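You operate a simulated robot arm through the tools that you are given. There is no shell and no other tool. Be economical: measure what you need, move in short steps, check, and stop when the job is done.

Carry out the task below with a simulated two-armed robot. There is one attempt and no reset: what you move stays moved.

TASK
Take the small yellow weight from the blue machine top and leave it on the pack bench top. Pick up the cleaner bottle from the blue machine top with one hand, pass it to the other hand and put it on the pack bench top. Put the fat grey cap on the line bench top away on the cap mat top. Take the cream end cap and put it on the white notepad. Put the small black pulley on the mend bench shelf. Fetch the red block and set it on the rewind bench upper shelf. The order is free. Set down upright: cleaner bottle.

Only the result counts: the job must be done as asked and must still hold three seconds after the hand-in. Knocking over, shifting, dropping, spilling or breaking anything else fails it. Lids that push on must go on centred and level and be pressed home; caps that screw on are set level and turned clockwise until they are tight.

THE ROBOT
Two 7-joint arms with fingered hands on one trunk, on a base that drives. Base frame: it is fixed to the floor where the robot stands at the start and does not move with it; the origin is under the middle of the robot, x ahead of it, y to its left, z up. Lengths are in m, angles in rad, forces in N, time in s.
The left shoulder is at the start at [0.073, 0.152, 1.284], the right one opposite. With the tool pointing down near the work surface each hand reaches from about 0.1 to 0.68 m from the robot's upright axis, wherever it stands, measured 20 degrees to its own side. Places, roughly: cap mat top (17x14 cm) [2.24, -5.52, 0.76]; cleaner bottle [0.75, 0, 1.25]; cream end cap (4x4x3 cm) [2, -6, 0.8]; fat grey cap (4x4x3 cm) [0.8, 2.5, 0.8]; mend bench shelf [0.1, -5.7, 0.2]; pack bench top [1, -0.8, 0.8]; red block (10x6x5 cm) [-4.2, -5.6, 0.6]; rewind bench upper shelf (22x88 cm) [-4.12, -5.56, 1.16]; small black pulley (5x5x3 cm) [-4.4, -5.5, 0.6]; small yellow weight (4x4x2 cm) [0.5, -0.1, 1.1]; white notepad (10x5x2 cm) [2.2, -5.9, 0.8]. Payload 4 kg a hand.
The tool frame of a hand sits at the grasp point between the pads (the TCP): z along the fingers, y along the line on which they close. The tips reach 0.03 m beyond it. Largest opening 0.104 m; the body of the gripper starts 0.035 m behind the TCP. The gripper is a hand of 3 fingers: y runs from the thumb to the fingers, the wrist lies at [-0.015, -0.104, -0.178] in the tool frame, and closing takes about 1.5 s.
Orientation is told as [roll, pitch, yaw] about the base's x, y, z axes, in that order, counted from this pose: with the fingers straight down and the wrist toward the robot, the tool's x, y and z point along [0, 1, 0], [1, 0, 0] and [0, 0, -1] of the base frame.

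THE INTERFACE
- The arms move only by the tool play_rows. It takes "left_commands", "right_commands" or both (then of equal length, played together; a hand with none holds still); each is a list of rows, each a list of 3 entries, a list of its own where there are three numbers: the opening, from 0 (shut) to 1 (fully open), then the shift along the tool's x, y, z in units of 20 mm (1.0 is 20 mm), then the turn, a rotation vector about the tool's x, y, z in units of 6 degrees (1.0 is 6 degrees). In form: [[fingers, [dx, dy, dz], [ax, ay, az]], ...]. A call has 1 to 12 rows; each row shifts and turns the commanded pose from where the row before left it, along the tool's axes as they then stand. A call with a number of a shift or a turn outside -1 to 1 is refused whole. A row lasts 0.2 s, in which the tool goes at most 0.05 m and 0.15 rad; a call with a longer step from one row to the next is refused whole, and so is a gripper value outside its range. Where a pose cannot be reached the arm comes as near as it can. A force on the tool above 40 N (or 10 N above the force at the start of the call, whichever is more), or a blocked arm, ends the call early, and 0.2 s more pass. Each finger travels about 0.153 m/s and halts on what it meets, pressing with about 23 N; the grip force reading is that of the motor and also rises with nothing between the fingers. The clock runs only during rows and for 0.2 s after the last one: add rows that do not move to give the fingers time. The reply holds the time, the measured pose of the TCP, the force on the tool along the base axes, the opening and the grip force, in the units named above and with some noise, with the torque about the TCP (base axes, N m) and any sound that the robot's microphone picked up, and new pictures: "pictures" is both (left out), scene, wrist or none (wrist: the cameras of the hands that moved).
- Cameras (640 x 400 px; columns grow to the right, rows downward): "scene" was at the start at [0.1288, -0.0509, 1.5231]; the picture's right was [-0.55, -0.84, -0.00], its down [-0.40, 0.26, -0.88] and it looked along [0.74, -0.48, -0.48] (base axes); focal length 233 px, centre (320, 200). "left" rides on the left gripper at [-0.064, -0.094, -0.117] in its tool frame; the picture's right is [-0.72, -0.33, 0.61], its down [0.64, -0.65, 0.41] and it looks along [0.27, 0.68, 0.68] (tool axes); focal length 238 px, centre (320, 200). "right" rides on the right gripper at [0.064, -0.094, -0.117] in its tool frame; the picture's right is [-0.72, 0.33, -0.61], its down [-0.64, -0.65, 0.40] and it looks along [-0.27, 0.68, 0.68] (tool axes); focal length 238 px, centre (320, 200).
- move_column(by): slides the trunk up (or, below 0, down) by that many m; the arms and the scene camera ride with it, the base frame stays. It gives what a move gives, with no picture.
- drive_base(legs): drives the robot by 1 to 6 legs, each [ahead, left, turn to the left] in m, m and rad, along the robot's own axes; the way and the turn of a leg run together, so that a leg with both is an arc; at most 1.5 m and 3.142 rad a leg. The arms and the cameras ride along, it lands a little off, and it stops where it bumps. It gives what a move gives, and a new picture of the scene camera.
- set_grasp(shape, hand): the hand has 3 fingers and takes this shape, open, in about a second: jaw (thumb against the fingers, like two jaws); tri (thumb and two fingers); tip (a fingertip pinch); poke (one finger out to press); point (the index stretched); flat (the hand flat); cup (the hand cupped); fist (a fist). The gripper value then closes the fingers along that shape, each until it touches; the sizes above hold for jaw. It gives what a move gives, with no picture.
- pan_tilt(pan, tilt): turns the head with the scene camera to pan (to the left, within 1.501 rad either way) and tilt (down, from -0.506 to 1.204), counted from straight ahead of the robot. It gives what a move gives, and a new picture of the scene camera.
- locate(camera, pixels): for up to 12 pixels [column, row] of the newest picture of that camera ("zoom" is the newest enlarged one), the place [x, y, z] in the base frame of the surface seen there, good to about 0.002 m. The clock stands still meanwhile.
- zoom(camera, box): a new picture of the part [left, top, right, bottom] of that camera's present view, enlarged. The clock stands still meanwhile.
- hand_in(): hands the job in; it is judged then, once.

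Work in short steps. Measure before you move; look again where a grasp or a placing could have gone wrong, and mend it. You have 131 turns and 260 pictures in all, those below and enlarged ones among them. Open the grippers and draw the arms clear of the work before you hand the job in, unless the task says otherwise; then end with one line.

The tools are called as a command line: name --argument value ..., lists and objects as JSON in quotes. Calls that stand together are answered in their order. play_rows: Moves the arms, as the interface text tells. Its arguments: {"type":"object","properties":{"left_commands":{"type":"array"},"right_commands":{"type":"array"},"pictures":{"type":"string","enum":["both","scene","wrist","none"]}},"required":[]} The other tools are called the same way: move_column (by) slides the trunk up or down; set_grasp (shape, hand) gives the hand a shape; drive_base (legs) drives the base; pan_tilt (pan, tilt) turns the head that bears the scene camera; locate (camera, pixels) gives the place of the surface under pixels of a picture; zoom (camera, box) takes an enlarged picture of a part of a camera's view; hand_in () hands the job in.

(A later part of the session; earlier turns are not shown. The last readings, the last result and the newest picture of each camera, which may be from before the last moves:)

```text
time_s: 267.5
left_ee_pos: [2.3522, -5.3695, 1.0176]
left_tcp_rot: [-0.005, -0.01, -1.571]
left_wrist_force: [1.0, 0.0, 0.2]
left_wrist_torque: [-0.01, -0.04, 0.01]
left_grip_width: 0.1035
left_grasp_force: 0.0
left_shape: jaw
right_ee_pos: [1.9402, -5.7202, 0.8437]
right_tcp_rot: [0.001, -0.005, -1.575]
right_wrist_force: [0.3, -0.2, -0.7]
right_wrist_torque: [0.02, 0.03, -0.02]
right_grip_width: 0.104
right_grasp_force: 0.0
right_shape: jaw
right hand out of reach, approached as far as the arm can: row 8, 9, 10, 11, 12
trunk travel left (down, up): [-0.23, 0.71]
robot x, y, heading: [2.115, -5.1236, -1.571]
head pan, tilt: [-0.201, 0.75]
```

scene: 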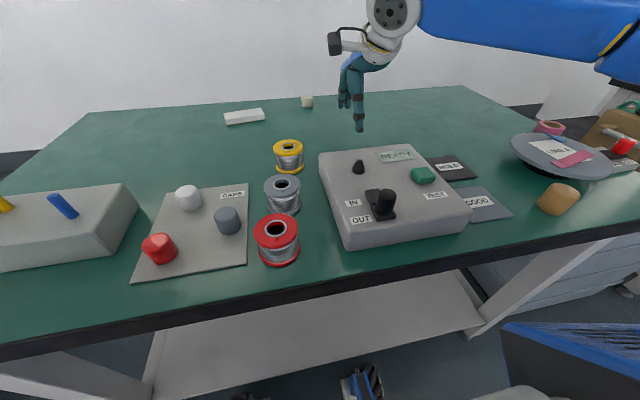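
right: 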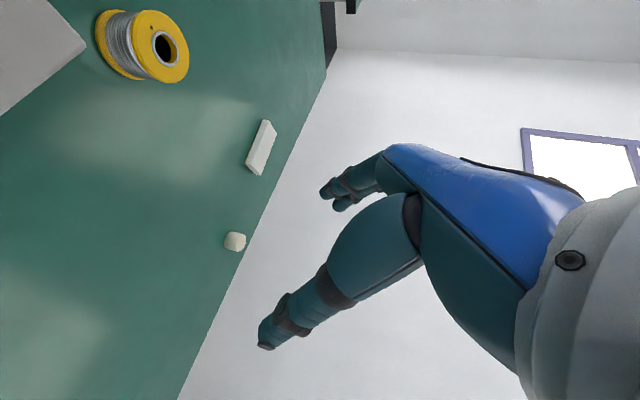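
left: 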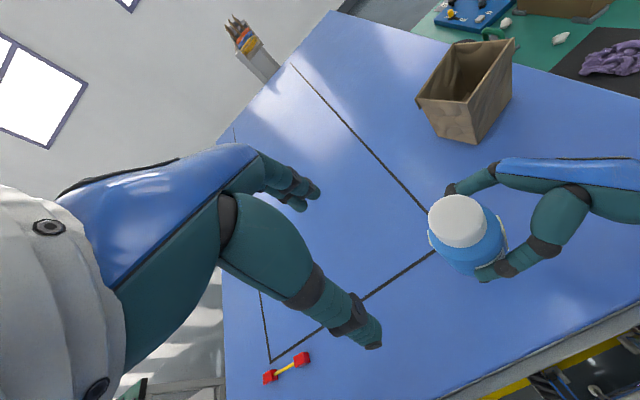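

The limit seems to be how far inward the upper arm can swing, so the target should lie further to the right of the shoulder. I raise the trunk, re-yaw and pitch the hand 60°, and shift the base left to x≈2.34.

move_column --by 0.2

play_rows --right_commands '[[1, [0, -0.5, 0], [0, 0, -1]], [1, [0, -0.5, 0], [0, 0, -1]], [1, [0, -0.5, 0], [0, 0, -1]], [1, [0, 0, 0], [0, 0, -1]], [1, [0, 0, 0], [0, 0, -1]], [1, [0, 0, 0], [0, 0, -1]], [1, [0, 0, 0], [0, 0, -1]], [1, [0, 0, 0], [0, 0, -1]], [1, [0, 0, 0], [0, 0, -1]], [1, [0, 0, 0], [0, 0, -1]], [1, [0, 0, 0], [0, 0, -1]], [1, [0, 0, 0], [0, 0, -1]]]' --pictures "none"

play_rows --right_commands '[[1, [0, 0, 0], [0, -1, 0]], [1, [0, 0, 0], [0, -1, 0]], [1, [0, 0, 0], [0, -1, 0]], [1, [0, 0, 0], [0, -1, 0]], [1, [0, 0, 0], [0, -1, 0]], [1, [0, 0, 0], [0, -1, 0]], [1, [0, 0, 0], [0, -1, 0]], [1, [0, 0, 0], [0, -1, 0]], [1, [0, 0, 0], [0, -1, 0]], [1, [0, 0, 0], [0, -1, 0]]]' --pictures "none"

drive_base --legs '[[0, 0.22, 0]]'

```text
time_s: 269.6
left_ee_pos: [2.3528, -5.3708, 1.218]
left_tcp_rot: [-0.006, -0.008, -1.57]
left_wrist_force: [-0.7, -0.2, -0.6]
left_wrist_torque: [-0.04, -0.01, -0.02]
left_grip_width: 0.1039
left_grasp_force: 0.0
left_shape: jaw
right_ee_pos: [1.9391, -5.7193, 1.0423]
right_tcp_rot: [0.001, -0.006, -1.577]
right_wrist_force: [0.5, -0.3, 0.2]
right_wrist_torque: [0.01, 0.01, 0.01]
right_grip_width: 0.104
right_grasp_force: 0.0
right_shape: jaw
trunk travel left (down, up): [-0.43, 0.51]
robot x, y, heading: [2.1178, -5.1243, -1.573]
head pan, tilt: [-0.201, 0.75]
```

```text
time_s: 272.2
left_ee_pos: [2.3515, -5.371, 1.2194]
left_tcp_rot: [-0.003, -0.008, -1.571]
left_wrist_force: [0.8, -0.1, -0.3]
left_wrist_torque: [0.02, -0.03, -0.02]
left_grip_width: 0.1037
left_grasp_force: 0.0
left_shape: jaw
right_ee_pos: [1.9368, -5.6908, 1.0421]
right_tcp_rot: [-0.003, -0.004, -0.319]
right_wrist_force: [0.3, -0.5, 0.7]
right_wrist_torque: [-0.02, 0.0, 0.0]
right_grip_width: 0.104
right_grasp_force: 0.0
right_shape: jaw
trunk travel left (down, up): [-0.43, 0.51]
robot x, y, heading: [2.115, -5.1272, -1.58]
head pan, tilt: [-0.201, 0.75]
```

```text
time_s: 274.4
left_ee_pos: [2.3509, -5.3704, 1.2174]
left_tcp_rot: [-0.003, -0.009, -1.57]
left_wrist_force: [-0.7, 0.0, -0.4]
left_wrist_torque: [-0.02, -0.04, -0.03]
left_grip_width: 0.1038
left_grasp_force: 0.0
left_shape: jaw
right_ee_pos: [1.9344, -5.6901, 1.0413]
right_tcp_rot: [-1.052, -0.005, -0.318]
right_wrist_force: [0.4, 0.1, -0.1]
right_wrist_torque: [0.0, 0.01, 0.0]
right_grip_width: 0.104
right_grasp_force: 0.1
right_shape: jaw
trunk travel left (down, up): [-0.43, 0.51]
robot x, y, heading: [2.1146, -5.1248, -1.572]
head pan, tilt: [-0.201, 0.75]
```

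```text
time_s: 276.1
left_ee_pos: [2.5648, -5.3658, 1.223]
left_tcp_rot: [0.002, -0.009, -1.568]
left_wrist_force: [0.6, 0.7, -0.4]
left_wrist_torque: [0.03, -0.02, -0.02]
left_grip_width: 0.104
left_grasp_force: 0.2
left_shape: jaw
right_ee_pos: [2.1479, -5.6857, 1.0429]
right_tcp_rot: [-1.052, -0.008, -0.32]
right_wrist_force: [0.0, -0.2, 0.1]
right_wrist_torque: [0.01, -0.02, 0.04]
right_grip_width: 0.1035
right_grasp_force: 0.1
right_shape: jaw
trunk travel left (down, up): [-0.43, 0.51]
robot x, y, heading: [2.3385, -5.1189, -1.575]
head pan, tilt: [-0.201, 0.75]
```

scene: 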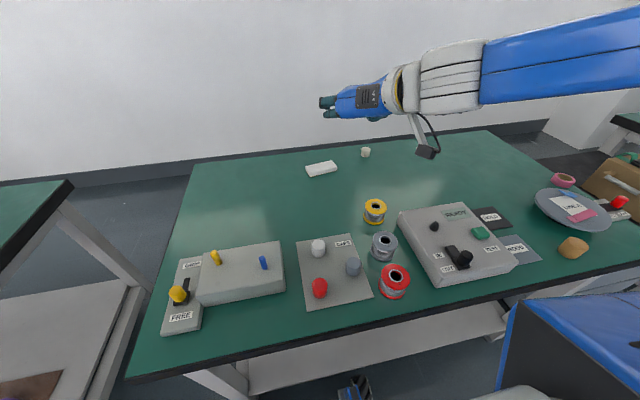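

I extend toward a point behind and above the cap, (2.03,−5.85,0.95).

play_rows --right_commands '[[1, [-0.07, -0.27, 0.97], [0, 0, 0]], [1, [-0.07, -0.27, 0.97], [0, 0, 0]], [1, [-0.07, -0.27, 0.97], [0, 0, 0]], [1, [-0.07, -0.27, 0.97], [0, 0, 0]], [1, [-0.07, -0.27, 0.97], [0, 0, 0]], [1, [-0.07, -0.27, 0.97], [0, 0, 0]], [1, [-0.07, -0.27, 0.97], [0, 0, 0]], [1, [-0.07, -0.27, 0.97], [0, 0, 0]], [1, [-0.07, -0.27, 0.97], [0, 0, 0]], [1, [-0.07, -0.27, 0.97], [0, 0, 0]], [1, [-0.07, -0.27, 0.97], [0, 0, 0]]]' --pictures "both"

```text
time_s: 278.5
left_ee_pos: [2.5743, -5.3654, 1.2198]
left_tcp_rot: [-0.007, -0.007, -1.572]
left_wrist_force: [0.1, 0.1, 0.0]
left_wrist_torque: [-0.01, -0.03, 0.0]
left_grip_width: 0.1038
left_grasp_force: 0.0
left_shape: jaw
right_ee_pos: [2.0387, -5.8481, 0.9528]
right_tcp_rot: [-1.053, -0.003, -0.318]
right_wrist_force: [0.8, 0.1, 0.0]
right_wrist_torque: [0.0, -0.01, -0.02]
right_grip_width: 0.104
right_grasp_force: 0.1
right_shape: jaw
right hand out of reach, approached as far as the arm can: row 11
trunk travel left (down, up): [-0.43, 0.51]
robot x, y, heading: [2.3354, -5.1188, -1.578]
head pan, tilt: [-0.201, 0.75]
```

scene: 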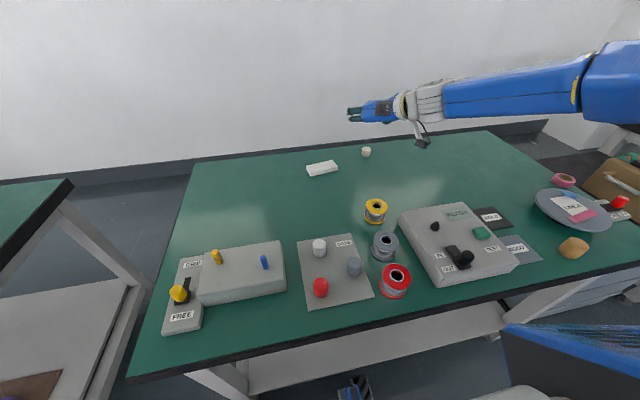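
right: 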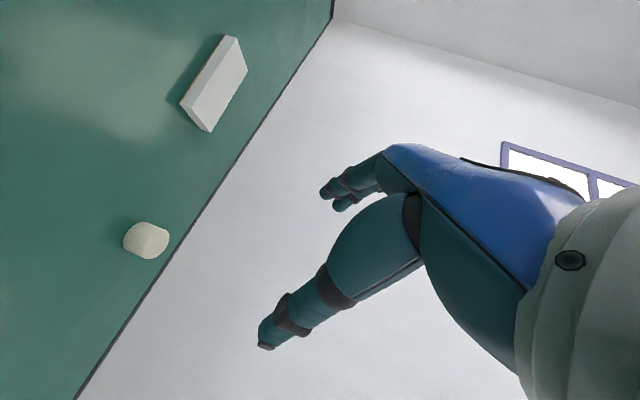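

The theory holds: it reached 0.73 m ahead. I shift the base another 0.09 m left and continue toward the cap at z≈0.86.

drive_base --legs '[[0, 0.09, 0]]'

play_rows --right_commands '[[1, [0, -0.9, 0.4], [0, 0, 0]], [1, [0, -0.9, 0.4], [0, 0, 0]], [1, [0.2, -0.9, 0.6], [0, 0, 0]], [1, [0.3, -0.9, 0.7], [0, 0, 0]], [1, [0.3, -0.4, 0.8], [0, 0, 0]], [1, [0.4, 0, 0.9], [0, 0, 0]], [1, [0.4, 0, 0.9], [0, 0, 0]]]' --pictures "wrist"

```text
time_s: 279.6
left_ee_pos: [2.6282, -5.3673, 1.2252]
left_tcp_rot: [0.022, -0.011, -1.574]
left_wrist_force: [-1.7, -0.2, -0.6]
left_wrist_torque: [0.03, -0.15, 0.02]
left_grip_width: 0.1038
left_grasp_force: 0.2
left_shape: jaw
right_ee_pos: [2.0992, -5.8493, 0.9433]
right_tcp_rot: [-1.045, -0.028, -0.324]
right_wrist_force: [-1.2, 0.0, -0.9]
right_wrist_torque: [-0.01, -0.07, 0.07]
right_grip_width: 0.1037
right_grasp_force: 0.0
right_shape: jaw
trunk travel left (down, up): [-0.43, 0.51]
robot x, y, heading: [2.4216, -5.1235, -1.578]
head pan, tilt: [-0.201, 0.75]
```

scene: 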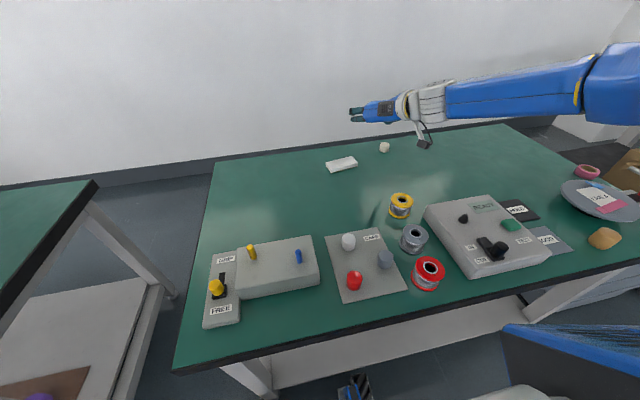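

```text
time_s: 281.2
left_ee_pos: [2.6589, -5.3682, 1.2176]
left_tcp_rot: [-0.006, -0.009, -1.574]
left_wrist_force: [-0.5, -0.4, -0.2]
left_wrist_torque: [0.0, -0.03, 0.03]
left_grip_width: 0.1036
left_grasp_force: 0.0
left_shape: jaw
right_ee_pos: [2.0258, -5.8374, 0.8997]
right_tcp_rot: [-1.051, -0.001, -0.325]
right_wrist_force: [0.4, 0.1, 0.6]
right_wrist_torque: [-0.04, 0.0, 0.02]
right_grip_width: 0.104
right_grasp_force: 0.1
right_shape: jaw
right hand out of reach, approached as far as the arm can: row 4, 5, 6, 7
trunk travel left (down, up): [-0.43, 0.51]
robot x, y, heading: [2.4208, -5.123, -1.573]
head pan, tilt: [-0.201, 0.75]
```

right: 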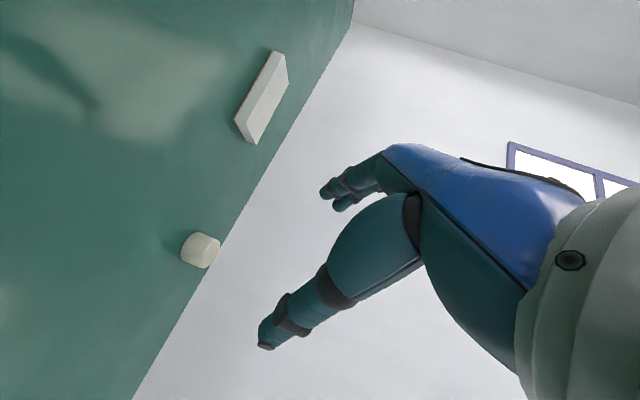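

Straight ahead the wrist falls about 7 cm short, but earlier data show the arm reaches much further sideways. I undo the pitch/yaw while retracting, then turn the robot so that its right side faces the bench.

play_rows --right_commands '[[1, [0, 0, -1], [0, 1, 0]], [1, [0, 0, -1], [0, 1, 0]], [1, [0, 0, -1], [0, 1, 0]], [1, [0, 0, -1], [0, 1, 0]], [1, [0, 0, -1], [0, 1, 0]], [1, [0, 0, -1], [0, 1, 0]], [1, [0, 0, -0.5], [0, 1, 0]], [1, [0, 0, -0.5], [0, 1, 0]], [1, [0, 0, 0], [0, 1, 0]], [1, [0, 0, 0], [0, 1, 0]], [1, [0, 0, 0], [0, 0, 1]], [1, [0, 0, 0], [0, 0, 1]]]' --pictures "none"

play_rows --right_commands '[[1, [0, -0.5, 0], [0, 0, 1]], [1, [0, -0.5, 0], [0, 0, 1]], [1, [0, -0.5, 0], [0, 0, 1]], [1, [0, -0.5, 0], [0, 0, 1]], [1, [0, -0.5, 0], [0, 0, 1]], [1, [0, -0.5, 0], [0, 0, 1]], [1, [0, -0.5, 0], [0, 0, 1]], [1, [0, -0.5, 0], [0, 0, 1]], [1, [0, -0.5, 0], [0, 0, 1]], [1, [0, -1, 0], [0, 0, 1]], [1, [0, -1, 0], [0, 0, 0]], [1, [0, -1, 0], [0, 0, 0]]]' --pictures "none"

move_column --by 0.1

drive_base --legs '[[-0.4, 0, 0], [0, -0.75, 0], [0, 0, 1.573], [0, -0.4, 0]]'

pan_tilt --pan -1.0 --tilt 0.9

```text
time_s: 283.8
left_ee_pos: [2.6635, -5.3659, 1.2185]
left_tcp_rot: [-0.006, -0.01, -1.574]
left_wrist_force: [-0.4, -0.3, 0.4]
left_wrist_torque: [-0.02, -0.01, -0.01]
left_grip_width: 0.1037
left_grasp_force: 0.1
left_shape: jaw
right_ee_pos: [2.0612, -5.7232, 1.0019]
right_tcp_rot: [-0.006, 0.001, -0.535]
right_wrist_force: [-0.1, -0.4, -0.4]
right_wrist_torque: [-0.01, 0.0, -0.02]
right_grip_width: 0.1042
right_grasp_force: 0.0
right_shape: jaw
right hand out of reach, approached as far as the arm can: row 9, 10
trunk travel left (down, up): [-0.43, 0.51]
robot x, y, heading: [2.4241, -5.1247, -1.577]
head pan, tilt: [-0.201, 0.75]
```

```text
time_s: 286.4
left_ee_pos: [2.664, -5.3657, 1.2186]
left_tcp_rot: [-0.005, -0.012, -1.574]
left_wrist_force: [-0.2, 0.1, 0.5]
left_wrist_torque: [-0.01, -0.04, 0.0]
left_grip_width: 0.1035
left_grasp_force: 0.0
left_shape: jaw
right_ee_pos: [1.9842, -5.5933, 1.0]
right_tcp_rot: [0.002, -0.008, -1.576]
right_wrist_force: [0.1, -0.2, -1.1]
right_wrist_torque: [-0.02, -0.01, -0.01]
right_grip_width: 0.1039
right_grasp_force: 0.0
right_shape: jaw
right hand out of reach, approached as far as the arm can: row 10, 11
trunk travel left (down, up): [-0.43, 0.51]
robot x, y, heading: [2.4225, -5.1229, -1.579]
head pan, tilt: [-0.201, 0.75]
```

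```text
time_s: 287.7
left_ee_pos: [2.6623, -5.369, 1.3181]
left_tcp_rot: [-0.007, -0.01, -1.575]
left_wrist_force: [0.1, -0.2, -0.4]
left_wrist_torque: [-0.03, -0.02, 0.01]
left_grip_width: 0.1038
left_grasp_force: 0.1
left_shape: jaw
right_ee_pos: [1.9842, -5.5948, 1.1]
right_tcp_rot: [0.0, -0.006, -1.576]
right_wrist_force: [0.3, 0.0, 0.4]
right_wrist_torque: [0.02, 0.02, 0.01]
right_grip_width: 0.1037
right_grasp_force: 0.0
right_shape: jaw
trunk travel left (down, up): [-0.53, 0.41]
robot x, y, heading: [2.4224, -5.1253, -1.573]
head pan, tilt: [-0.201, 0.75]
```

```text
time_s: 299.8
left_ee_pos: [1.9133, -4.8821, 1.317]
left_tcp_rot: [-0.01, -0.009, 0.007]
left_wrist_force: [-0.7, 0.4, -0.1]
left_wrist_torque: [0.0, 0.01, 0.0]
left_grip_width: 0.1037
left_grasp_force: 0.1
left_shape: jaw
right_ee_pos: [2.1451, -5.5602, 1.1002]
right_tcp_rot: [-0.002, -0.007, 0.004]
right_wrist_force: [-0.3, 0.2, 0.0]
right_wrist_torque: [0.01, 0.01, 0.01]
right_grip_width: 0.1038
right_grasp_force: 0.0
right_shape: jaw
trunk travel left (down, up): [-0.53, 0.41]
robot x, y, heading: [1.6681, -5.1312, 0.007]
head pan, tilt: [-0.201, 0.75]
```

scene: 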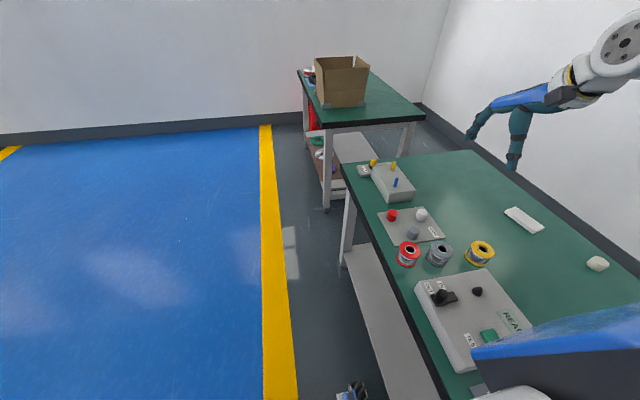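

```text
time_s: 300.9
left_ee_pos: [1.9135, -4.8864, 1.3188]
left_tcp_rot: [-0.007, -0.01, 0.003]
left_wrist_force: [-0.2, -0.5, 0.5]
left_wrist_torque: [0.01, 0.01, 0.01]
left_grip_width: 0.1038
left_grasp_force: 0.1
left_shape: jaw
right_ee_pos: [2.1449, -5.5632, 1.0995]
right_tcp_rot: [0.003, -0.006, 0.003]
right_wrist_force: [0.2, -0.1, -0.8]
right_wrist_torque: [0.0, -0.02, -0.01]
right_grip_width: 0.1038
right_grasp_force: 0.0
right_shape: jaw
trunk travel left (down, up): [-0.53, 0.41]
robot x, y, heading: [1.672, -5.1306, 0.006]
head pan, tilt: [-1.0, 0.901]
```

scene: 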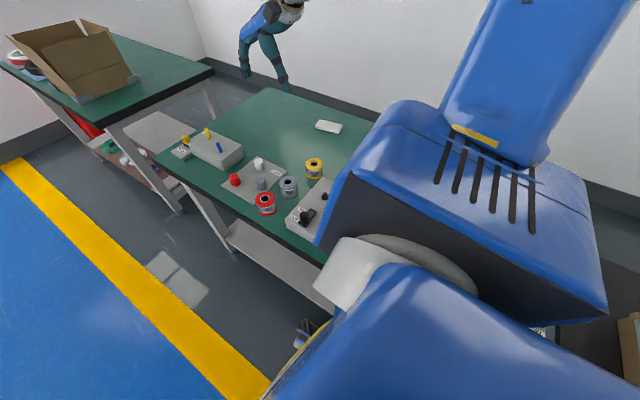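

The robot's right side is now 0.82 m from the cap line. I roll the hand outward 48° and reach toward the cap at height, then look.

play_rows --right_commands '[[1, [-0.5, -0.6, 0], [0, -1, 0]], [1, [-0.5, -0.6, 0], [0, -1, 0]], [1, [-0.5, -0.6, 0.2], [0, -1, 0]], [1, [-0.4, -0.6, 0.2], [0, -1, 0]], [1, [-0.4, -0.6, 0.3], [0, -1, 0]], [1, [-0.4, -0.6, 0.3], [0, -1, 0]], [1, [-0.4, -0.6, 0.3], [0, -1, 0]], [1, [-0.4, -0.6, 0.4], [0, -1, 0]], [1, [-0.7, -0.5, 0.7], [0, 0, 0]], [1, [-0.7, -0.5, 0.7], [0, 0, 0]], [1, [-0.7, -0.5, 0.7], [0, 0, 0]], [1, [-0.7, -0.5, 0.7], [0, 0, 0]]]' --pictures "scene"

```text
time_s: 303.5
left_ee_pos: [1.9143, -4.8878, 1.3183]
left_tcp_rot: [-0.006, -0.011, 0.006]
left_wrist_force: [-0.5, 0.6, 0.2]
left_wrist_torque: [0.0, -0.02, 0.01]
left_grip_width: 0.1036
left_grasp_force: 0.0
left_shape: jaw
right_ee_pos: [2.0165, -5.8895, 1.1623]
right_tcp_rot: [-0.835, -0.007, 0.002]
right_wrist_force: [0.1, 0.0, -0.5]
right_wrist_torque: [-0.02, 0.01, 0.02]
right_grip_width: 0.104
right_grasp_force: 0.1
right_shape: jaw
right hand out of reach, approached as far as the arm can: row 1, 2, 3, 4, 5, 6, 7, 8
trunk travel left (down, up): [-0.53, 0.41]
robot x, y, heading: [1.6733, -5.1273, 0.003]
head pan, tilt: [-1.0, 0.901]
```

scene: 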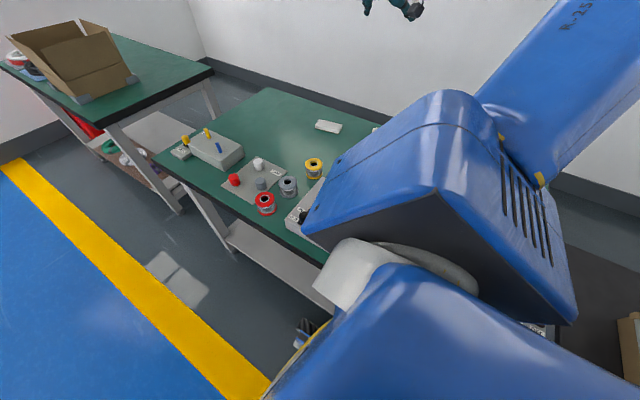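

It reaches easily sideways. I descend about 0.2 m toward the cap with small corrections.

play_rows --right_commands '[[1, [0.6, -0.1, 0.82], [0, 0, 0]], [1, [0.6, -0.1, 0.82], [0, 0, 0]], [1, [0.6, -0.1, 0.82], [0, 0, 0]], [1, [0.6, -0.1, 0.82], [0, 0, 0]], [1, [0.6, -0.1, 0.82], [0, 0, 0]], [1, [0.6, -0.1, 0.82], [0, 0, 0]], [1, [0.6, -0.1, 0.82], [0, 0, 0]], [1, [0.6, -0.1, 0.82], [0, 0, 0]], [1, [0.6, -0.1, 0.82], [0, 0, 0]], [1, [0.6, -0.1, 0.82], [0, 0, 0]]]' --pictures "wrist"

pan_tilt --pan -1.3 --tilt 0.5

```text
time_s: 305.7
left_ee_pos: [1.9133, -4.8891, 1.3186]
left_tcp_rot: [-0.005, -0.011, 0.007]
left_wrist_force: [0.2, -0.3, -0.2]
left_wrist_torque: [0.01, -0.01, -0.01]
left_grip_width: 0.1038
left_grasp_force: 0.1
left_shape: jaw
right_ee_pos: [1.9987, -5.9318, 0.9638]
right_tcp_rot: [-0.835, -0.006, 0.004]
right_wrist_force: [0.5, -0.2, -0.7]
right_wrist_torque: [0.04, -0.01, 0.01]
right_grip_width: 0.1039
right_grasp_force: 0.2
right_shape: jaw
trunk travel left (down, up): [-0.53, 0.41]
robot x, y, heading: [1.6728, -5.1301, 0.006]
head pan, tilt: [-1.0, 0.901]
```

right: 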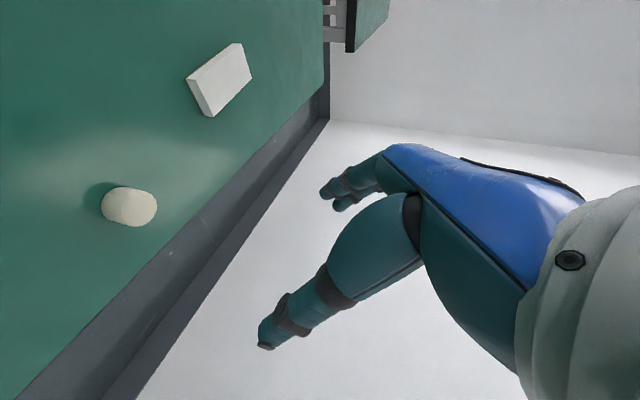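

```text
time_s: 306.6
left_ee_pos: [1.9137, -4.8879, 1.3194]
left_tcp_rot: [-0.008, -0.011, 0.005]
left_wrist_force: [-0.2, 0.0, -0.1]
left_wrist_torque: [-0.02, 0.0, 0.02]
left_grip_width: 0.1037
left_grasp_force: 0.0
left_shape: jaw
right_ee_pos: [1.9979, -5.9308, 0.9641]
right_tcp_rot: [-0.834, -0.007, 0.002]
right_wrist_force: [-0.5, -0.1, 0.2]
right_wrist_torque: [-0.01, 0.01, 0.03]
right_grip_width: 0.104
right_grasp_force: 0.1
right_shape: jaw
trunk travel left (down, up): [-0.53, 0.41]
robot x, y, heading: [1.669, -5.1284, 0.006]
head pan, tilt: [-1.3, 0.499]
```

scene: 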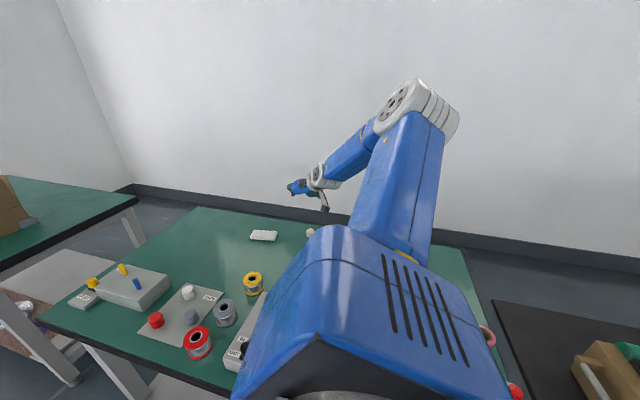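

The elbow stays high and everything is reachable. I check the cap location in the wrist view and continue down to z≈0.84.

locate --camera "right" --pixels '[[128, 205], [108, 205], [150, 205], [125, 190], [220, 75], [240, 48], [190, 78], [212, 108]]'

play_rows --right_commands '[[1, [0.74, 0, 0.67], [0, 0, 0]], [1, [0.74, 0, 0.67], [0, 0, 0]], [1, [0.74, 0, 0.67], [0, 0, 0]], [1, [0.74, 0, 0.67], [0, 0, 0]], [1, [0.74, 0, 0.67], [0, 0, 0]], [1, [0.74, 0, 0.67], [0, 0, 0]], [1, [0, 0, 0], [0, 0, 0]]]' --pictures "wrist"

```text
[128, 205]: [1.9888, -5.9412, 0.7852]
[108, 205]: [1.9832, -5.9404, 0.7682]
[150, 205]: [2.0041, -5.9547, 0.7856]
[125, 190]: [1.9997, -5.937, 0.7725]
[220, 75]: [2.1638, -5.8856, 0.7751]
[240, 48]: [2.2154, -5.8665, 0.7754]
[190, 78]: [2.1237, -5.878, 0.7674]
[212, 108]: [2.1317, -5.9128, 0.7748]
```

```text
time_s: 308.2
left_ee_pos: [1.9145, -4.887, 1.3188]
left_tcp_rot: [-0.007, -0.009, 0.005]
left_wrist_force: [0.3, 0.1, 0.4]
left_wrist_torque: [0.01, -0.01, 0.01]
left_grip_width: 0.1036
left_grasp_force: 0.1
left_shape: jaw
right_ee_pos: [1.998, -5.9282, 0.8438]
right_tcp_rot: [-0.837, -0.008, 0.003]
right_wrist_force: [-0.4, -0.1, -0.1]
right_wrist_torque: [0.0, 0.03, -0.02]
right_grip_width: 0.1038
right_grasp_force: 0.1
right_shape: jaw
trunk travel left (down, up): [-0.53, 0.41]
robot x, y, heading: [1.6731, -5.1265, 0.002]
head pan, tilt: [-1.3, 0.499]
```

right: 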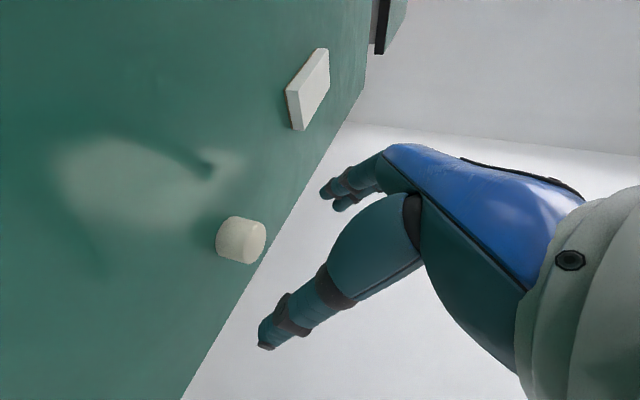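

Aligned. I descend to z≈0.798 and close on the cap.

play_rows --right_commands '[[1, [0.74, -0.05, 0.67], [0, 0, 0]], [1, [0.74, -0.05, 0.67], [0, 0, 0]], [1, [0.2, 0, 0.24], [0, 0, 0]], [1, [0, 0, 0], [0, 0, 0]], [0.7, [0, 0, 0], [0, 0, 0]], [0.5, [0, 0, 0], [0, 0, 0]], [0.3, [0, 0, 0], [0, 0, 0]], [0, [0, 0, 0], [0, 0, 0]], [0, [0, 0, 0], [0, 0, 0]], [0, [0, 0, 0], [0, 0, 0]], [0, [0, 0, 0], [0, 0, 0]]]' --pictures "wrist"

```text
time_s: 310.6
left_ee_pos: [1.9136, -4.8871, 1.3186]
left_tcp_rot: [-0.008, -0.01, 0.007]
left_wrist_force: [-0.3, 0.6, -0.7]
left_wrist_torque: [0.0, 0.0, 0.01]
left_grip_width: 0.1036
left_grasp_force: 0.1
left_shape: jaw
right_ee_pos: [1.9998, -5.9285, 0.7986]
right_tcp_rot: [-0.837, -0.007, 0.003]
right_wrist_force: [1.4, -0.7, 1.5]
right_wrist_torque: [-0.06, -0.08, 0.0]
right_grip_width: 0.0235
right_grasp_force: 23.0
right_shape: jaw
trunk travel left (down, up): [-0.53, 0.41]
robot x, y, heading: [1.6709, -5.13, 0.004]
head pan, tilt: [-1.3, 0.499]
```

right: 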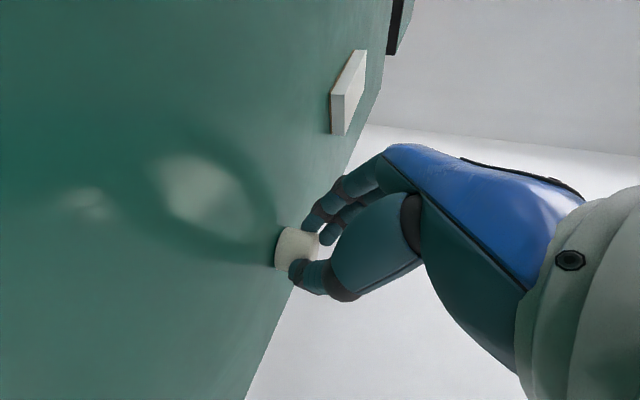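

The cap is gripped (width 0.0235). I lift 60 mm, drive 0.174 m forward along the bench, and check the position over the notepad.

play_rows --right_commands '[[0, [-0.4, 0, -0.35], [0, 0, 0]], [0, [-0.74, 0, -0.67], [0, 0, 0]], [0, [-0.74, 0, -0.67], [0, 0, 0]], [0, [-0.74, 0, -0.67], [0, 0, 0]], [0, [0.35, 0, -0.39], [0, 0, 0]], [0, [0.35, 0, -0.39], [0, 0, 0]], [0, [0.35, 0, -0.39], [0, 0, 0]], [0, [0.35, 0, -0.39], [0, 0, 0]], [0, [0.35, 0, -0.39], [0, 0, 0]], [0, [0.35, 0, -0.39], [0, 0, 0]]]' --pictures "none"

drive_base --legs '[[0.174, 0, 0]]'

play_rows --right_commands '[[0, [0, 0, 0], [0, 0, 0]], [0, [0, 0, 0], [0, 0, 0]]]' --pictures "wrist"

```text
time_s: 312.8
left_ee_pos: [1.9135, -4.8876, 1.3182]
left_tcp_rot: [-0.008, -0.012, 0.005]
left_wrist_force: [0.8, -0.2, -0.7]
left_wrist_torque: [0.0, -0.01, 0.0]
left_grip_width: 0.1039
left_grasp_force: 0.0
left_shape: jaw
right_ee_pos: [1.9956, -5.8651, 0.8697]
right_tcp_rot: [-0.835, -0.006, 0.003]
right_wrist_force: [0.3, -0.3, -0.2]
right_wrist_torque: [0.0, -0.03, 0.08]
right_grip_width: 0.0229
right_grasp_force: 23.0
right_shape: jaw
trunk travel left (down, up): [-0.53, 0.41]
robot x, y, heading: [1.6718, -5.1285, 0.003]
head pan, tilt: [-1.3, 0.499]
```

```text
time_s: 314.3
left_ee_pos: [2.0869, -4.8876, 1.3188]
left_tcp_rot: [-0.007, -0.014, 0.007]
left_wrist_force: [-0.4, -0.1, -0.8]
left_wrist_torque: [-0.03, -0.01, 0.04]
left_grip_width: 0.1035
left_grasp_force: 0.0
left_shape: jaw
right_ee_pos: [2.1728, -5.8646, 0.8697]
right_tcp_rot: [-0.835, -0.009, 0.004]
right_wrist_force: [0.2, -1.4, -1.1]
right_wrist_torque: [0.01, -0.03, 0.01]
right_grip_width: 0.023
right_grasp_force: 22.6
right_shape: jaw
trunk travel left (down, up): [-0.53, 0.41]
robot x, y, heading: [1.8484, -5.1295, 0.006]
head pan, tilt: [-1.3, 0.499]
```

scene: 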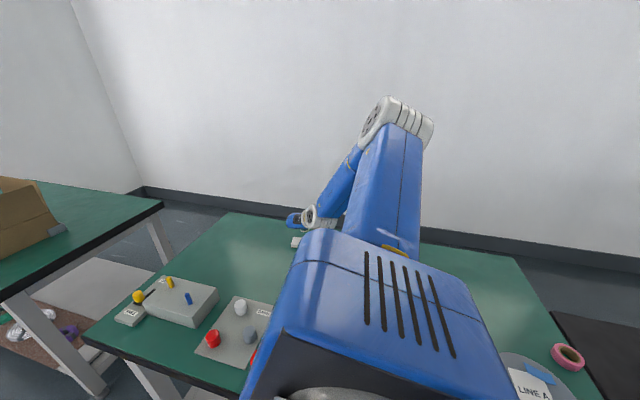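

```text
time_s: 314.9
left_ee_pos: [2.0895, -4.8858, 1.3189]
left_tcp_rot: [-0.007, -0.013, 0.007]
left_wrist_force: [0.9, 0.6, 0.2]
left_wrist_torque: [0.0, 0.0, -0.01]
left_grip_width: 0.1037
left_grasp_force: 0.1
left_shape: jaw
right_ee_pos: [2.1725, -5.8653, 0.8694]
right_tcp_rot: [-0.837, -0.006, 0.003]
right_wrist_force: [0.1, 0.4, -0.4]
right_wrist_torque: [-0.02, -0.02, 0.03]
right_grip_width: 0.0227
right_grasp_force: 23.3
right_shape: jaw
trunk travel left (down, up): [-0.53, 0.41]
robot x, y, heading: [1.8462, -5.1251, 0.006]
head pan, tilt: [-1.3, 0.499]
```

right: 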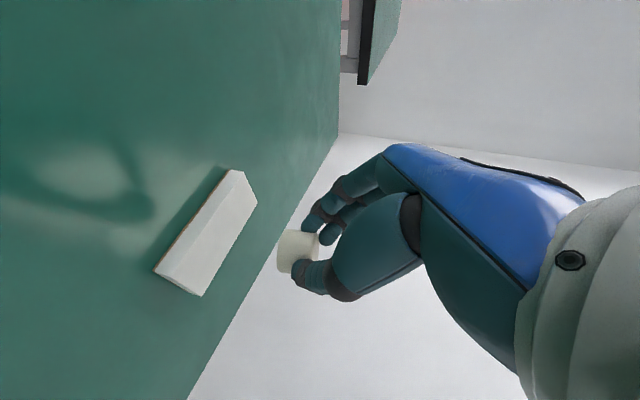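

I verify the held cap against the notepad corners from the wrist view.

locate --camera "right" --pixels '[[232, 178], [254, 203], [200, 290], [185, 270], [215, 230], [240, 225], [297, 250], [290, 235], [285, 262], [310, 240], [240, 180]]'

zoom --camera "right" --box '[130, 150, 370, 320]'

```text
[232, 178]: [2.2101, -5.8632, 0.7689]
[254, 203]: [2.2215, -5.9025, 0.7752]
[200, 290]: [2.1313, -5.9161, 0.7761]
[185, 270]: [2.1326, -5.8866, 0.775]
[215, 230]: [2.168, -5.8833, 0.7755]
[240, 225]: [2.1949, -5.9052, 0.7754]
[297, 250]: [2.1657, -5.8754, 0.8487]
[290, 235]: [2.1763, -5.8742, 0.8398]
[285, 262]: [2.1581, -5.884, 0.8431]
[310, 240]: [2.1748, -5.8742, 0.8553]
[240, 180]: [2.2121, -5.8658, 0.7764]
```

```text
2.35 times, centred on (250, 235) of right
```

zoom: 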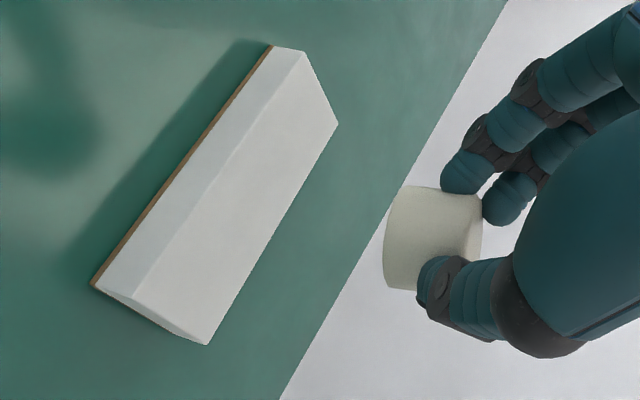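

The held cap is within 4 mm of the notepad centre (2.172,−5.8916). I correct and lower to just touching, then release.

play_rows --right_commands '[[0, [0.6, 0.1, 0.82], [0, 0, 0]], [0, [0.74, 0, 0.67], [0, 0, 0]], [0, [0.45, 0, 0.41], [0, 0, 0]], [0, [0.07, 0, 0.065], [0, 0, 0]], [0, [0, 0, 0], [0, 0, 0]]]' --pictures "wrist"

```text
time_s: 316.1
left_ee_pos: [2.0913, -4.8867, 1.3176]
left_tcp_rot: [-0.007, -0.01, 0.007]
left_wrist_force: [0.5, -0.2, -0.2]
left_wrist_torque: [0.0, -0.03, 0.01]
left_grip_width: 0.1036
left_grasp_force: 0.1
left_shape: jaw
right_ee_pos: [2.1756, -5.8697, 0.8142]
right_tcp_rot: [-0.835, -0.008, 0.003]
right_wrist_force: [-0.2, -0.4, 0.7]
right_wrist_torque: [0.02, 0.01, -0.01]
right_grip_width: 0.023
right_grasp_force: 23.2
right_shape: jaw
trunk travel left (down, up): [-0.53, 0.41]
robot x, y, heading: [1.8508, -5.1325, 0.003]
head pan, tilt: [-1.3, 0.499]
```

right: 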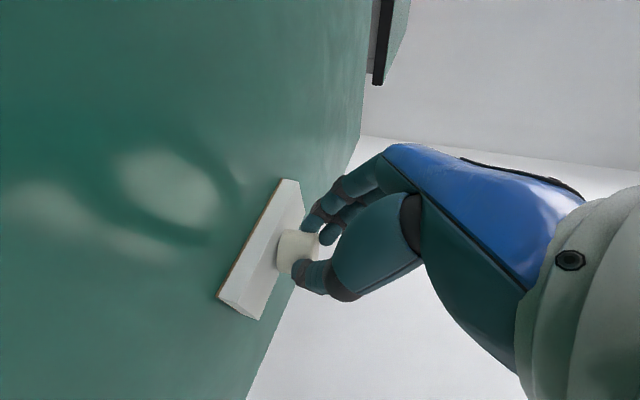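

The cap sits on the notepad. I open gently and withdraw.

play_rows --right_commands '[[0.3, [0, 0, 0], [0, 0, 0]], [0.4, [0, 0, 0], [0, 0, 0]], [0.5, [0, 0, 0], [0, 0, 0]], [0.6, [0, 0, 0], [0, 0, 0]], [0.6, [-0.4, 0, -0.35], [0, 0, 0]], [0.6, [-0.74, 0, -0.67], [0, 0, 0]], [0.7, [-0.74, 0, -0.67], [0, 0, 0]], [1, [-0.74, 0, -0.67], [0, 0, 0]], [1, [-0.74, 0, -0.67], [0, 0, 0]], [1, [-0.74, 0, -0.67], [0, 0, 0]], [1, [-0.74, 0, -0.67], [0, 0, 0]]]' --pictures "wrist"

```text
time_s: 318.5
left_ee_pos: [2.0893, -4.8861, 1.3181]
left_tcp_rot: [-0.008, -0.008, 0.008]
left_wrist_force: [-0.5, -0.5, -0.9]
left_wrist_torque: [-0.05, -0.01, 0.02]
left_grip_width: 0.1039
left_grasp_force: 0.1
left_shape: jaw
right_ee_pos: [2.1769, -5.8675, 0.9476]
right_tcp_rot: [-0.836, -0.006, 0.006]
right_wrist_force: [-0.2, -0.7, 1.2]
right_wrist_torque: [-0.01, 0.03, -0.03]
right_grip_width: 0.1041
right_grasp_force: 0.0
right_shape: jaw
trunk travel left (down, up): [-0.53, 0.41]
robot x, y, heading: [1.849, -5.1279, 0.006]
head pan, tilt: [-1.3, 0.499]
```

right: 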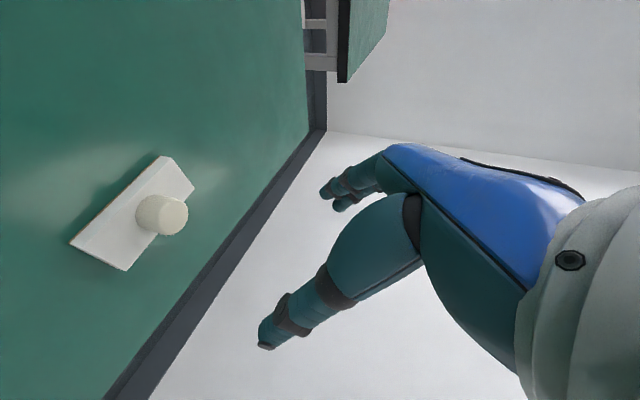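

I check how centred the cap is on the notepad.

zoom --camera "right" --box '[60, 140, 220, 280]'

locate --camera "right" --pixels '[[170, 214], [155, 210], [186, 216], [172, 200], [140, 215], [158, 235], [150, 238], [190, 186], [128, 268]]'

```text
2.86 times, centred on (140, 210) of right
```

zoom: 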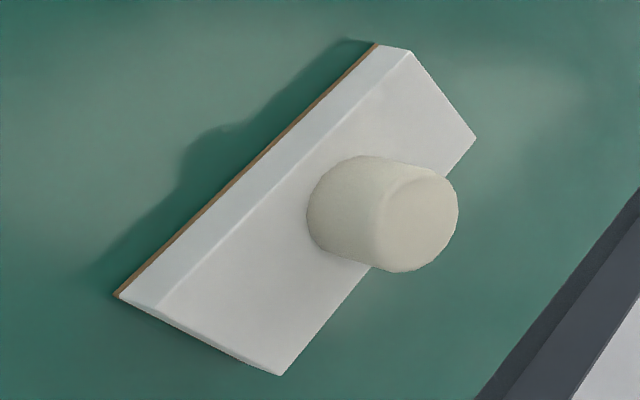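

```text
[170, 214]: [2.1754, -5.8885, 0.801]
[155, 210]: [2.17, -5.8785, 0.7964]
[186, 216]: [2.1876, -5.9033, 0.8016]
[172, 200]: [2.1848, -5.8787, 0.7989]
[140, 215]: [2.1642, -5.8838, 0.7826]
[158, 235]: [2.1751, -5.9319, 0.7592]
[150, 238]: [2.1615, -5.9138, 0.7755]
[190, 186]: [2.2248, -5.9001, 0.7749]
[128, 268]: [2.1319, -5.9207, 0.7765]
```

The cap is well centred (2.177,−5.891) and level. I retract and unroll the arm, then drive along the lane to the rewind bench.

play_rows --right_commands '[[1, [0, 0, -1], [0, 0, 0]], [1, [0, 0, -1], [0, 0, 0]], [1, [0, 0, -1], [0, 1, 0]], [1, [0, 0, -1], [0, 1, 0]], [1, [0, 0, -1], [0, 1, 0]], [1, [0, 0, -0.5], [0, 1, 0]], [1, [0.5, 0, 0], [0, 1, 0]], [1, [1, 0, 0], [0, 1, 0]], [1, [1, 0, 0], [0, 1, 0]], [1, [1, 0, 0], [0, 1, 0]], [1, [1, 0, 0], [0, 0, 0]], [1, [1, 0, 0], [0, 0, 0]]]' --pictures "none"

drive_base --legs '[[0, 0.7, 0], [0, 0, -1.577], [0, -1.5, 0], [0, -1.5, 0], [0, -1.5, 0], [0, -1.5, 0]]'

pan_tilt --pan 0 --tilt 0.45

```text
time_s: 321.1
left_ee_pos: [2.0881, -4.886, 1.3179]
left_tcp_rot: [-0.006, -0.012, 0.006]
left_wrist_force: [-0.7, 0.4, -0.3]
left_wrist_torque: [-0.02, -0.02, 0.04]
left_grip_width: 0.1038
left_grasp_force: 0.1
left_shape: jaw
right_ee_pos: [2.1775, -5.6881, 0.9981]
right_tcp_rot: [-0.047, -0.029, 0.032]
right_wrist_force: [0.4, 0.0, 0.4]
right_wrist_torque: [-0.01, 0.0, 0.0]
right_grip_width: 0.1038
right_grasp_force: 0.0
right_shape: jaw
right hand out of reach, approached as far as the arm can: row 5
trunk travel left (down, up): [-0.53, 0.41]
robot x, y, heading: [1.8467, -5.1282, 0.002]
head pan, tilt: [-1.3, 0.499]
```

```text
time_s: 357.1
left_ee_pos: [-3.9442, -4.7807, 1.3175]
left_tcp_rot: [-0.009, -0.01, -1.535]
left_wrist_force: [-0.4, 0.2, -1.0]
left_wrist_torque: [0.01, 0.0, 0.02]
left_grip_width: 0.1037
left_grasp_force: 0.1
left_shape: jaw
right_ee_pos: [-4.7445, -4.8914, 0.9978]
right_tcp_rot: [-0.05, -0.028, -1.513]
right_wrist_force: [-0.6, -0.7, -0.3]
right_wrist_torque: [-0.02, -0.01, 0.0]
right_grip_width: 0.1038
right_grasp_force: 0.0
right_shape: jaw
trunk travel left (down, up): [-0.53, 0.41]
robot x, y, heading: [-4.1958, -4.5454, -1.537]
head pan, tilt: [-1.3, 0.499]
```

scene: 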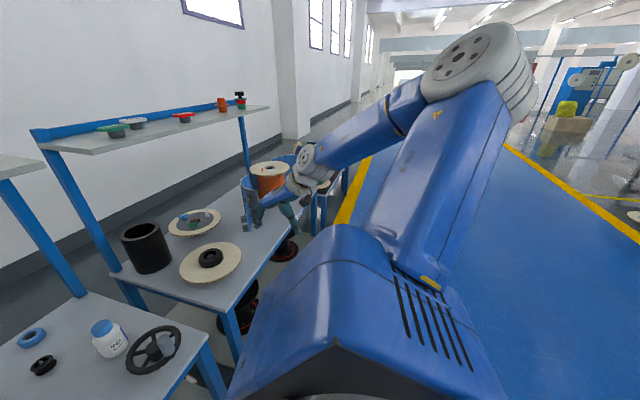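

```text
time_s: 358.5
left_ee_pos: [-3.9457, -4.7805, 1.318]
left_tcp_rot: [-0.007, -0.011, -1.537]
left_wrist_force: [0.0, 0.7, -0.3]
left_wrist_torque: [0.01, 0.02, -0.01]
left_grip_width: 0.104
left_grasp_force: 0.1
left_shape: jaw
right_ee_pos: [-4.7449, -4.892, 0.9968]
right_tcp_rot: [-0.047, -0.029, -1.513]
right_wrist_force: [0.3, 0.1, -0.2]
right_wrist_torque: [-0.01, -0.03, 0.01]
right_grip_width: 0.104
right_grasp_force: 0.1
right_shape: jaw
trunk travel left (down, up): [-0.53, 0.41]
robot x, y, heading: [-4.1972, -4.5462, -1.538]
head pan, tilt: [0.0, 0.45]
```

scene: 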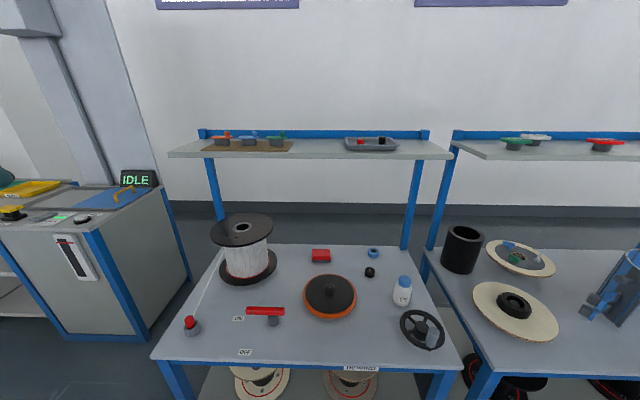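

The red block (320,255), black pulley (370,272) and upper shelf (320,150) are visible. I measure everything.

zoom --camera "scene" --box '[150, 120, 470, 370]'

locate --camera "scene" --pixels '[[320, 251], [312, 252], [330, 252], [320, 260], [370, 270], [373, 252], [330, 290], [240, 220], [310, 152], [330, 145], [200, 155], [300, 360]]'

```text
1.60 times, centred on (310, 245) of scene
```

zoom: 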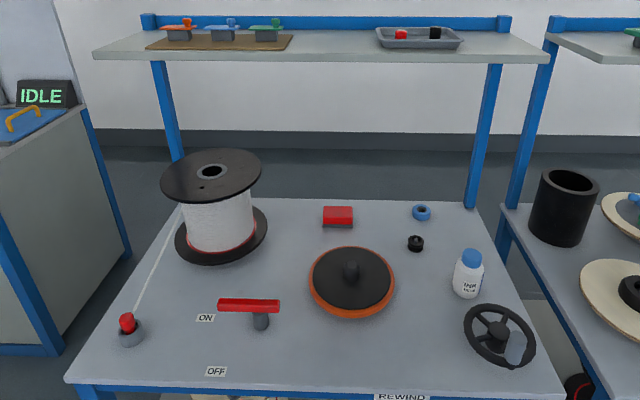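

```text
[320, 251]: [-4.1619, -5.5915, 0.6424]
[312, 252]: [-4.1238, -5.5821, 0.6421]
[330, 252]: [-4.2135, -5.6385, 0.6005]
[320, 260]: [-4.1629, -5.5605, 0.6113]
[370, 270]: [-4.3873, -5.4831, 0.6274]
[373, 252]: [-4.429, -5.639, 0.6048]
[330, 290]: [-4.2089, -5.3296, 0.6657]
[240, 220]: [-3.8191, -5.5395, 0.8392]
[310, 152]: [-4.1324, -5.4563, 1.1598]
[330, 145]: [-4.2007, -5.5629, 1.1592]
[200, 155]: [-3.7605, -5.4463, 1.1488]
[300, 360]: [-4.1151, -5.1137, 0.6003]
```

The red block lies under the shelf at (−4.165,−5.59), long side along x, so I again approach sideways. I turn the robot to heading 0, slide toward the bench, and yaw the hand so that it closes along y.

drive_base --legs '[[0, 0, 1.538], [-0.27, 0, 0], [0, -0.27, 0]]'

play_rows --right_commands '[[1, [0, 0, -0.5], [0, 0, 1]], [1, [0, 0, -0.5], [0, 0, 1]], [1, [0, 0, -0.5], [0, 0, 1]], [1, [0, 0, -0.5], [0, 0, 1]], [1, [0, 0, -0.5], [0, 0, 1]], [1, [0, 0, -0.5], [0, 0, 1]], [1, [0, 0, 0], [0, 0, 1]], [1, [0, 0, 0], [0, 0, 1]], [1, [0, 0, 0], [0, 0, 1]], [1, [0, 0, 0], [0, 0, 1]], [1, [0, 0, 0], [0, 0, 1]], [1, [0, 0, 0], [0, 0, 1]]]' --pictures "none"

pan_tilt --pan -1.2 --tilt 0.6

```text
time_s: 365.6
left_ee_pos: [-4.2183, -4.558, 1.3154]
left_tcp_rot: [-0.022, -0.01, -0.022]
left_wrist_force: [-0.1, 0.5, -0.3]
left_wrist_torque: [-0.04, -0.02, -0.03]
left_grip_width: 0.1035
left_grasp_force: 0.0
left_shape: jaw
right_ee_pos: [-4.1541, -5.3671, 1.0035]
right_tcp_rot: [-0.06, -0.028, -0.001]
right_wrist_force: [0.1, 0.3, -0.3]
right_wrist_torque: [-0.01, 0.0, -0.02]
right_grip_width: 0.1038
right_grasp_force: 0.1
right_shape: jaw
trunk travel left (down, up): [-0.53, 0.41]
robot x, y, heading: [-4.467, -4.8097, -0.026]
head pan, tilt: [0.0, 0.45]
```

scene: 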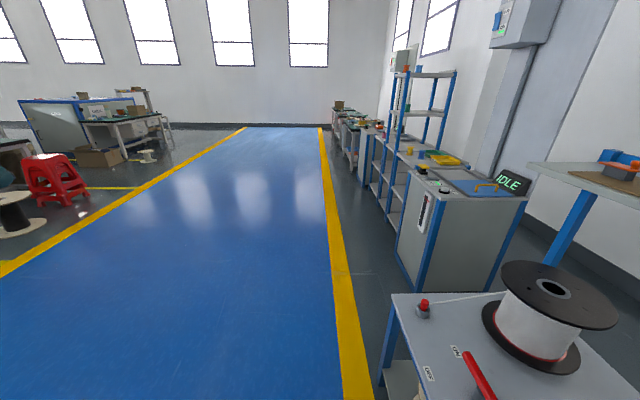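

```text
time_s: 367.0
left_ee_pos: [-4.2176, -4.5685, 1.3175]
left_tcp_rot: [-0.011, -0.011, -0.023]
left_wrist_force: [0.0, -0.8, 0.4]
left_wrist_torque: [0.0, 0.02, -0.03]
left_grip_width: 0.104
left_grasp_force: 0.1
left_shape: jaw
right_ee_pos: [-4.1205, -5.4419, 1.0088]
right_tcp_rot: [-0.018, -0.041, -0.565]
right_wrist_force: [0.1, -0.5, 0.0]
right_wrist_torque: [-0.03, 0.04, -0.01]
right_grip_width: 0.1039
right_grasp_force: 0.0
right_shape: jaw
right hand out of reach, approached as far as the arm can: row 2, 3, 4, 5, 6
trunk travel left (down, up): [-0.53, 0.41]
robot x, y, heading: [-4.4707, -4.8049, -0.027]
head pan, tilt: [0.0, 0.45]
stopped in row 6 (right hand): the force on the tool passed its limit at 54 N (the readings are from after the stop); the commanded pose is now the measured one
```

```text
time_s: 368.4
left_ee_pos: [-4.2178, -4.5728, 1.3177]
left_tcp_rot: [-0.007, -0.01, -0.023]
left_wrist_force: [-0.2, 0.4, 0.3]
left_wrist_torque: [0.01, 0.01, 0.0]
left_grip_width: 0.1038
left_grasp_force: 0.1
left_shape: jaw
right_ee_pos: [-4.1209, -5.446, 1.0068]
right_tcp_rot: [-0.016, -0.038, -0.563]
right_wrist_force: [0.0, -0.1, 0.1]
right_wrist_torque: [-0.01, 0.01, -0.01]
right_grip_width: 0.1039
right_grasp_force: 0.0
right_shape: jaw
trunk travel left (down, up): [-0.53, 0.41]
robot x, y, heading: [-4.4712, -4.8068, -0.025]
head pan, tilt: [-1.201, 0.6]
```

scene: 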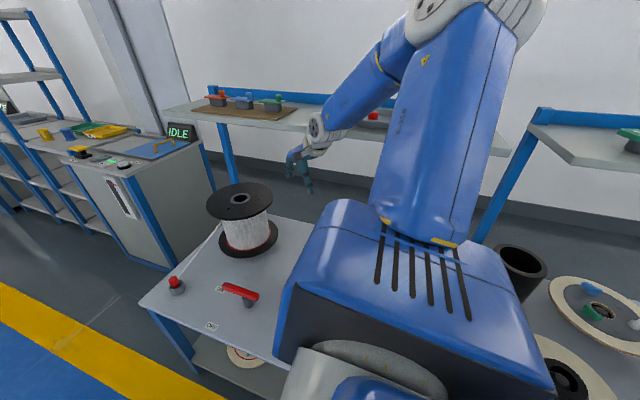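

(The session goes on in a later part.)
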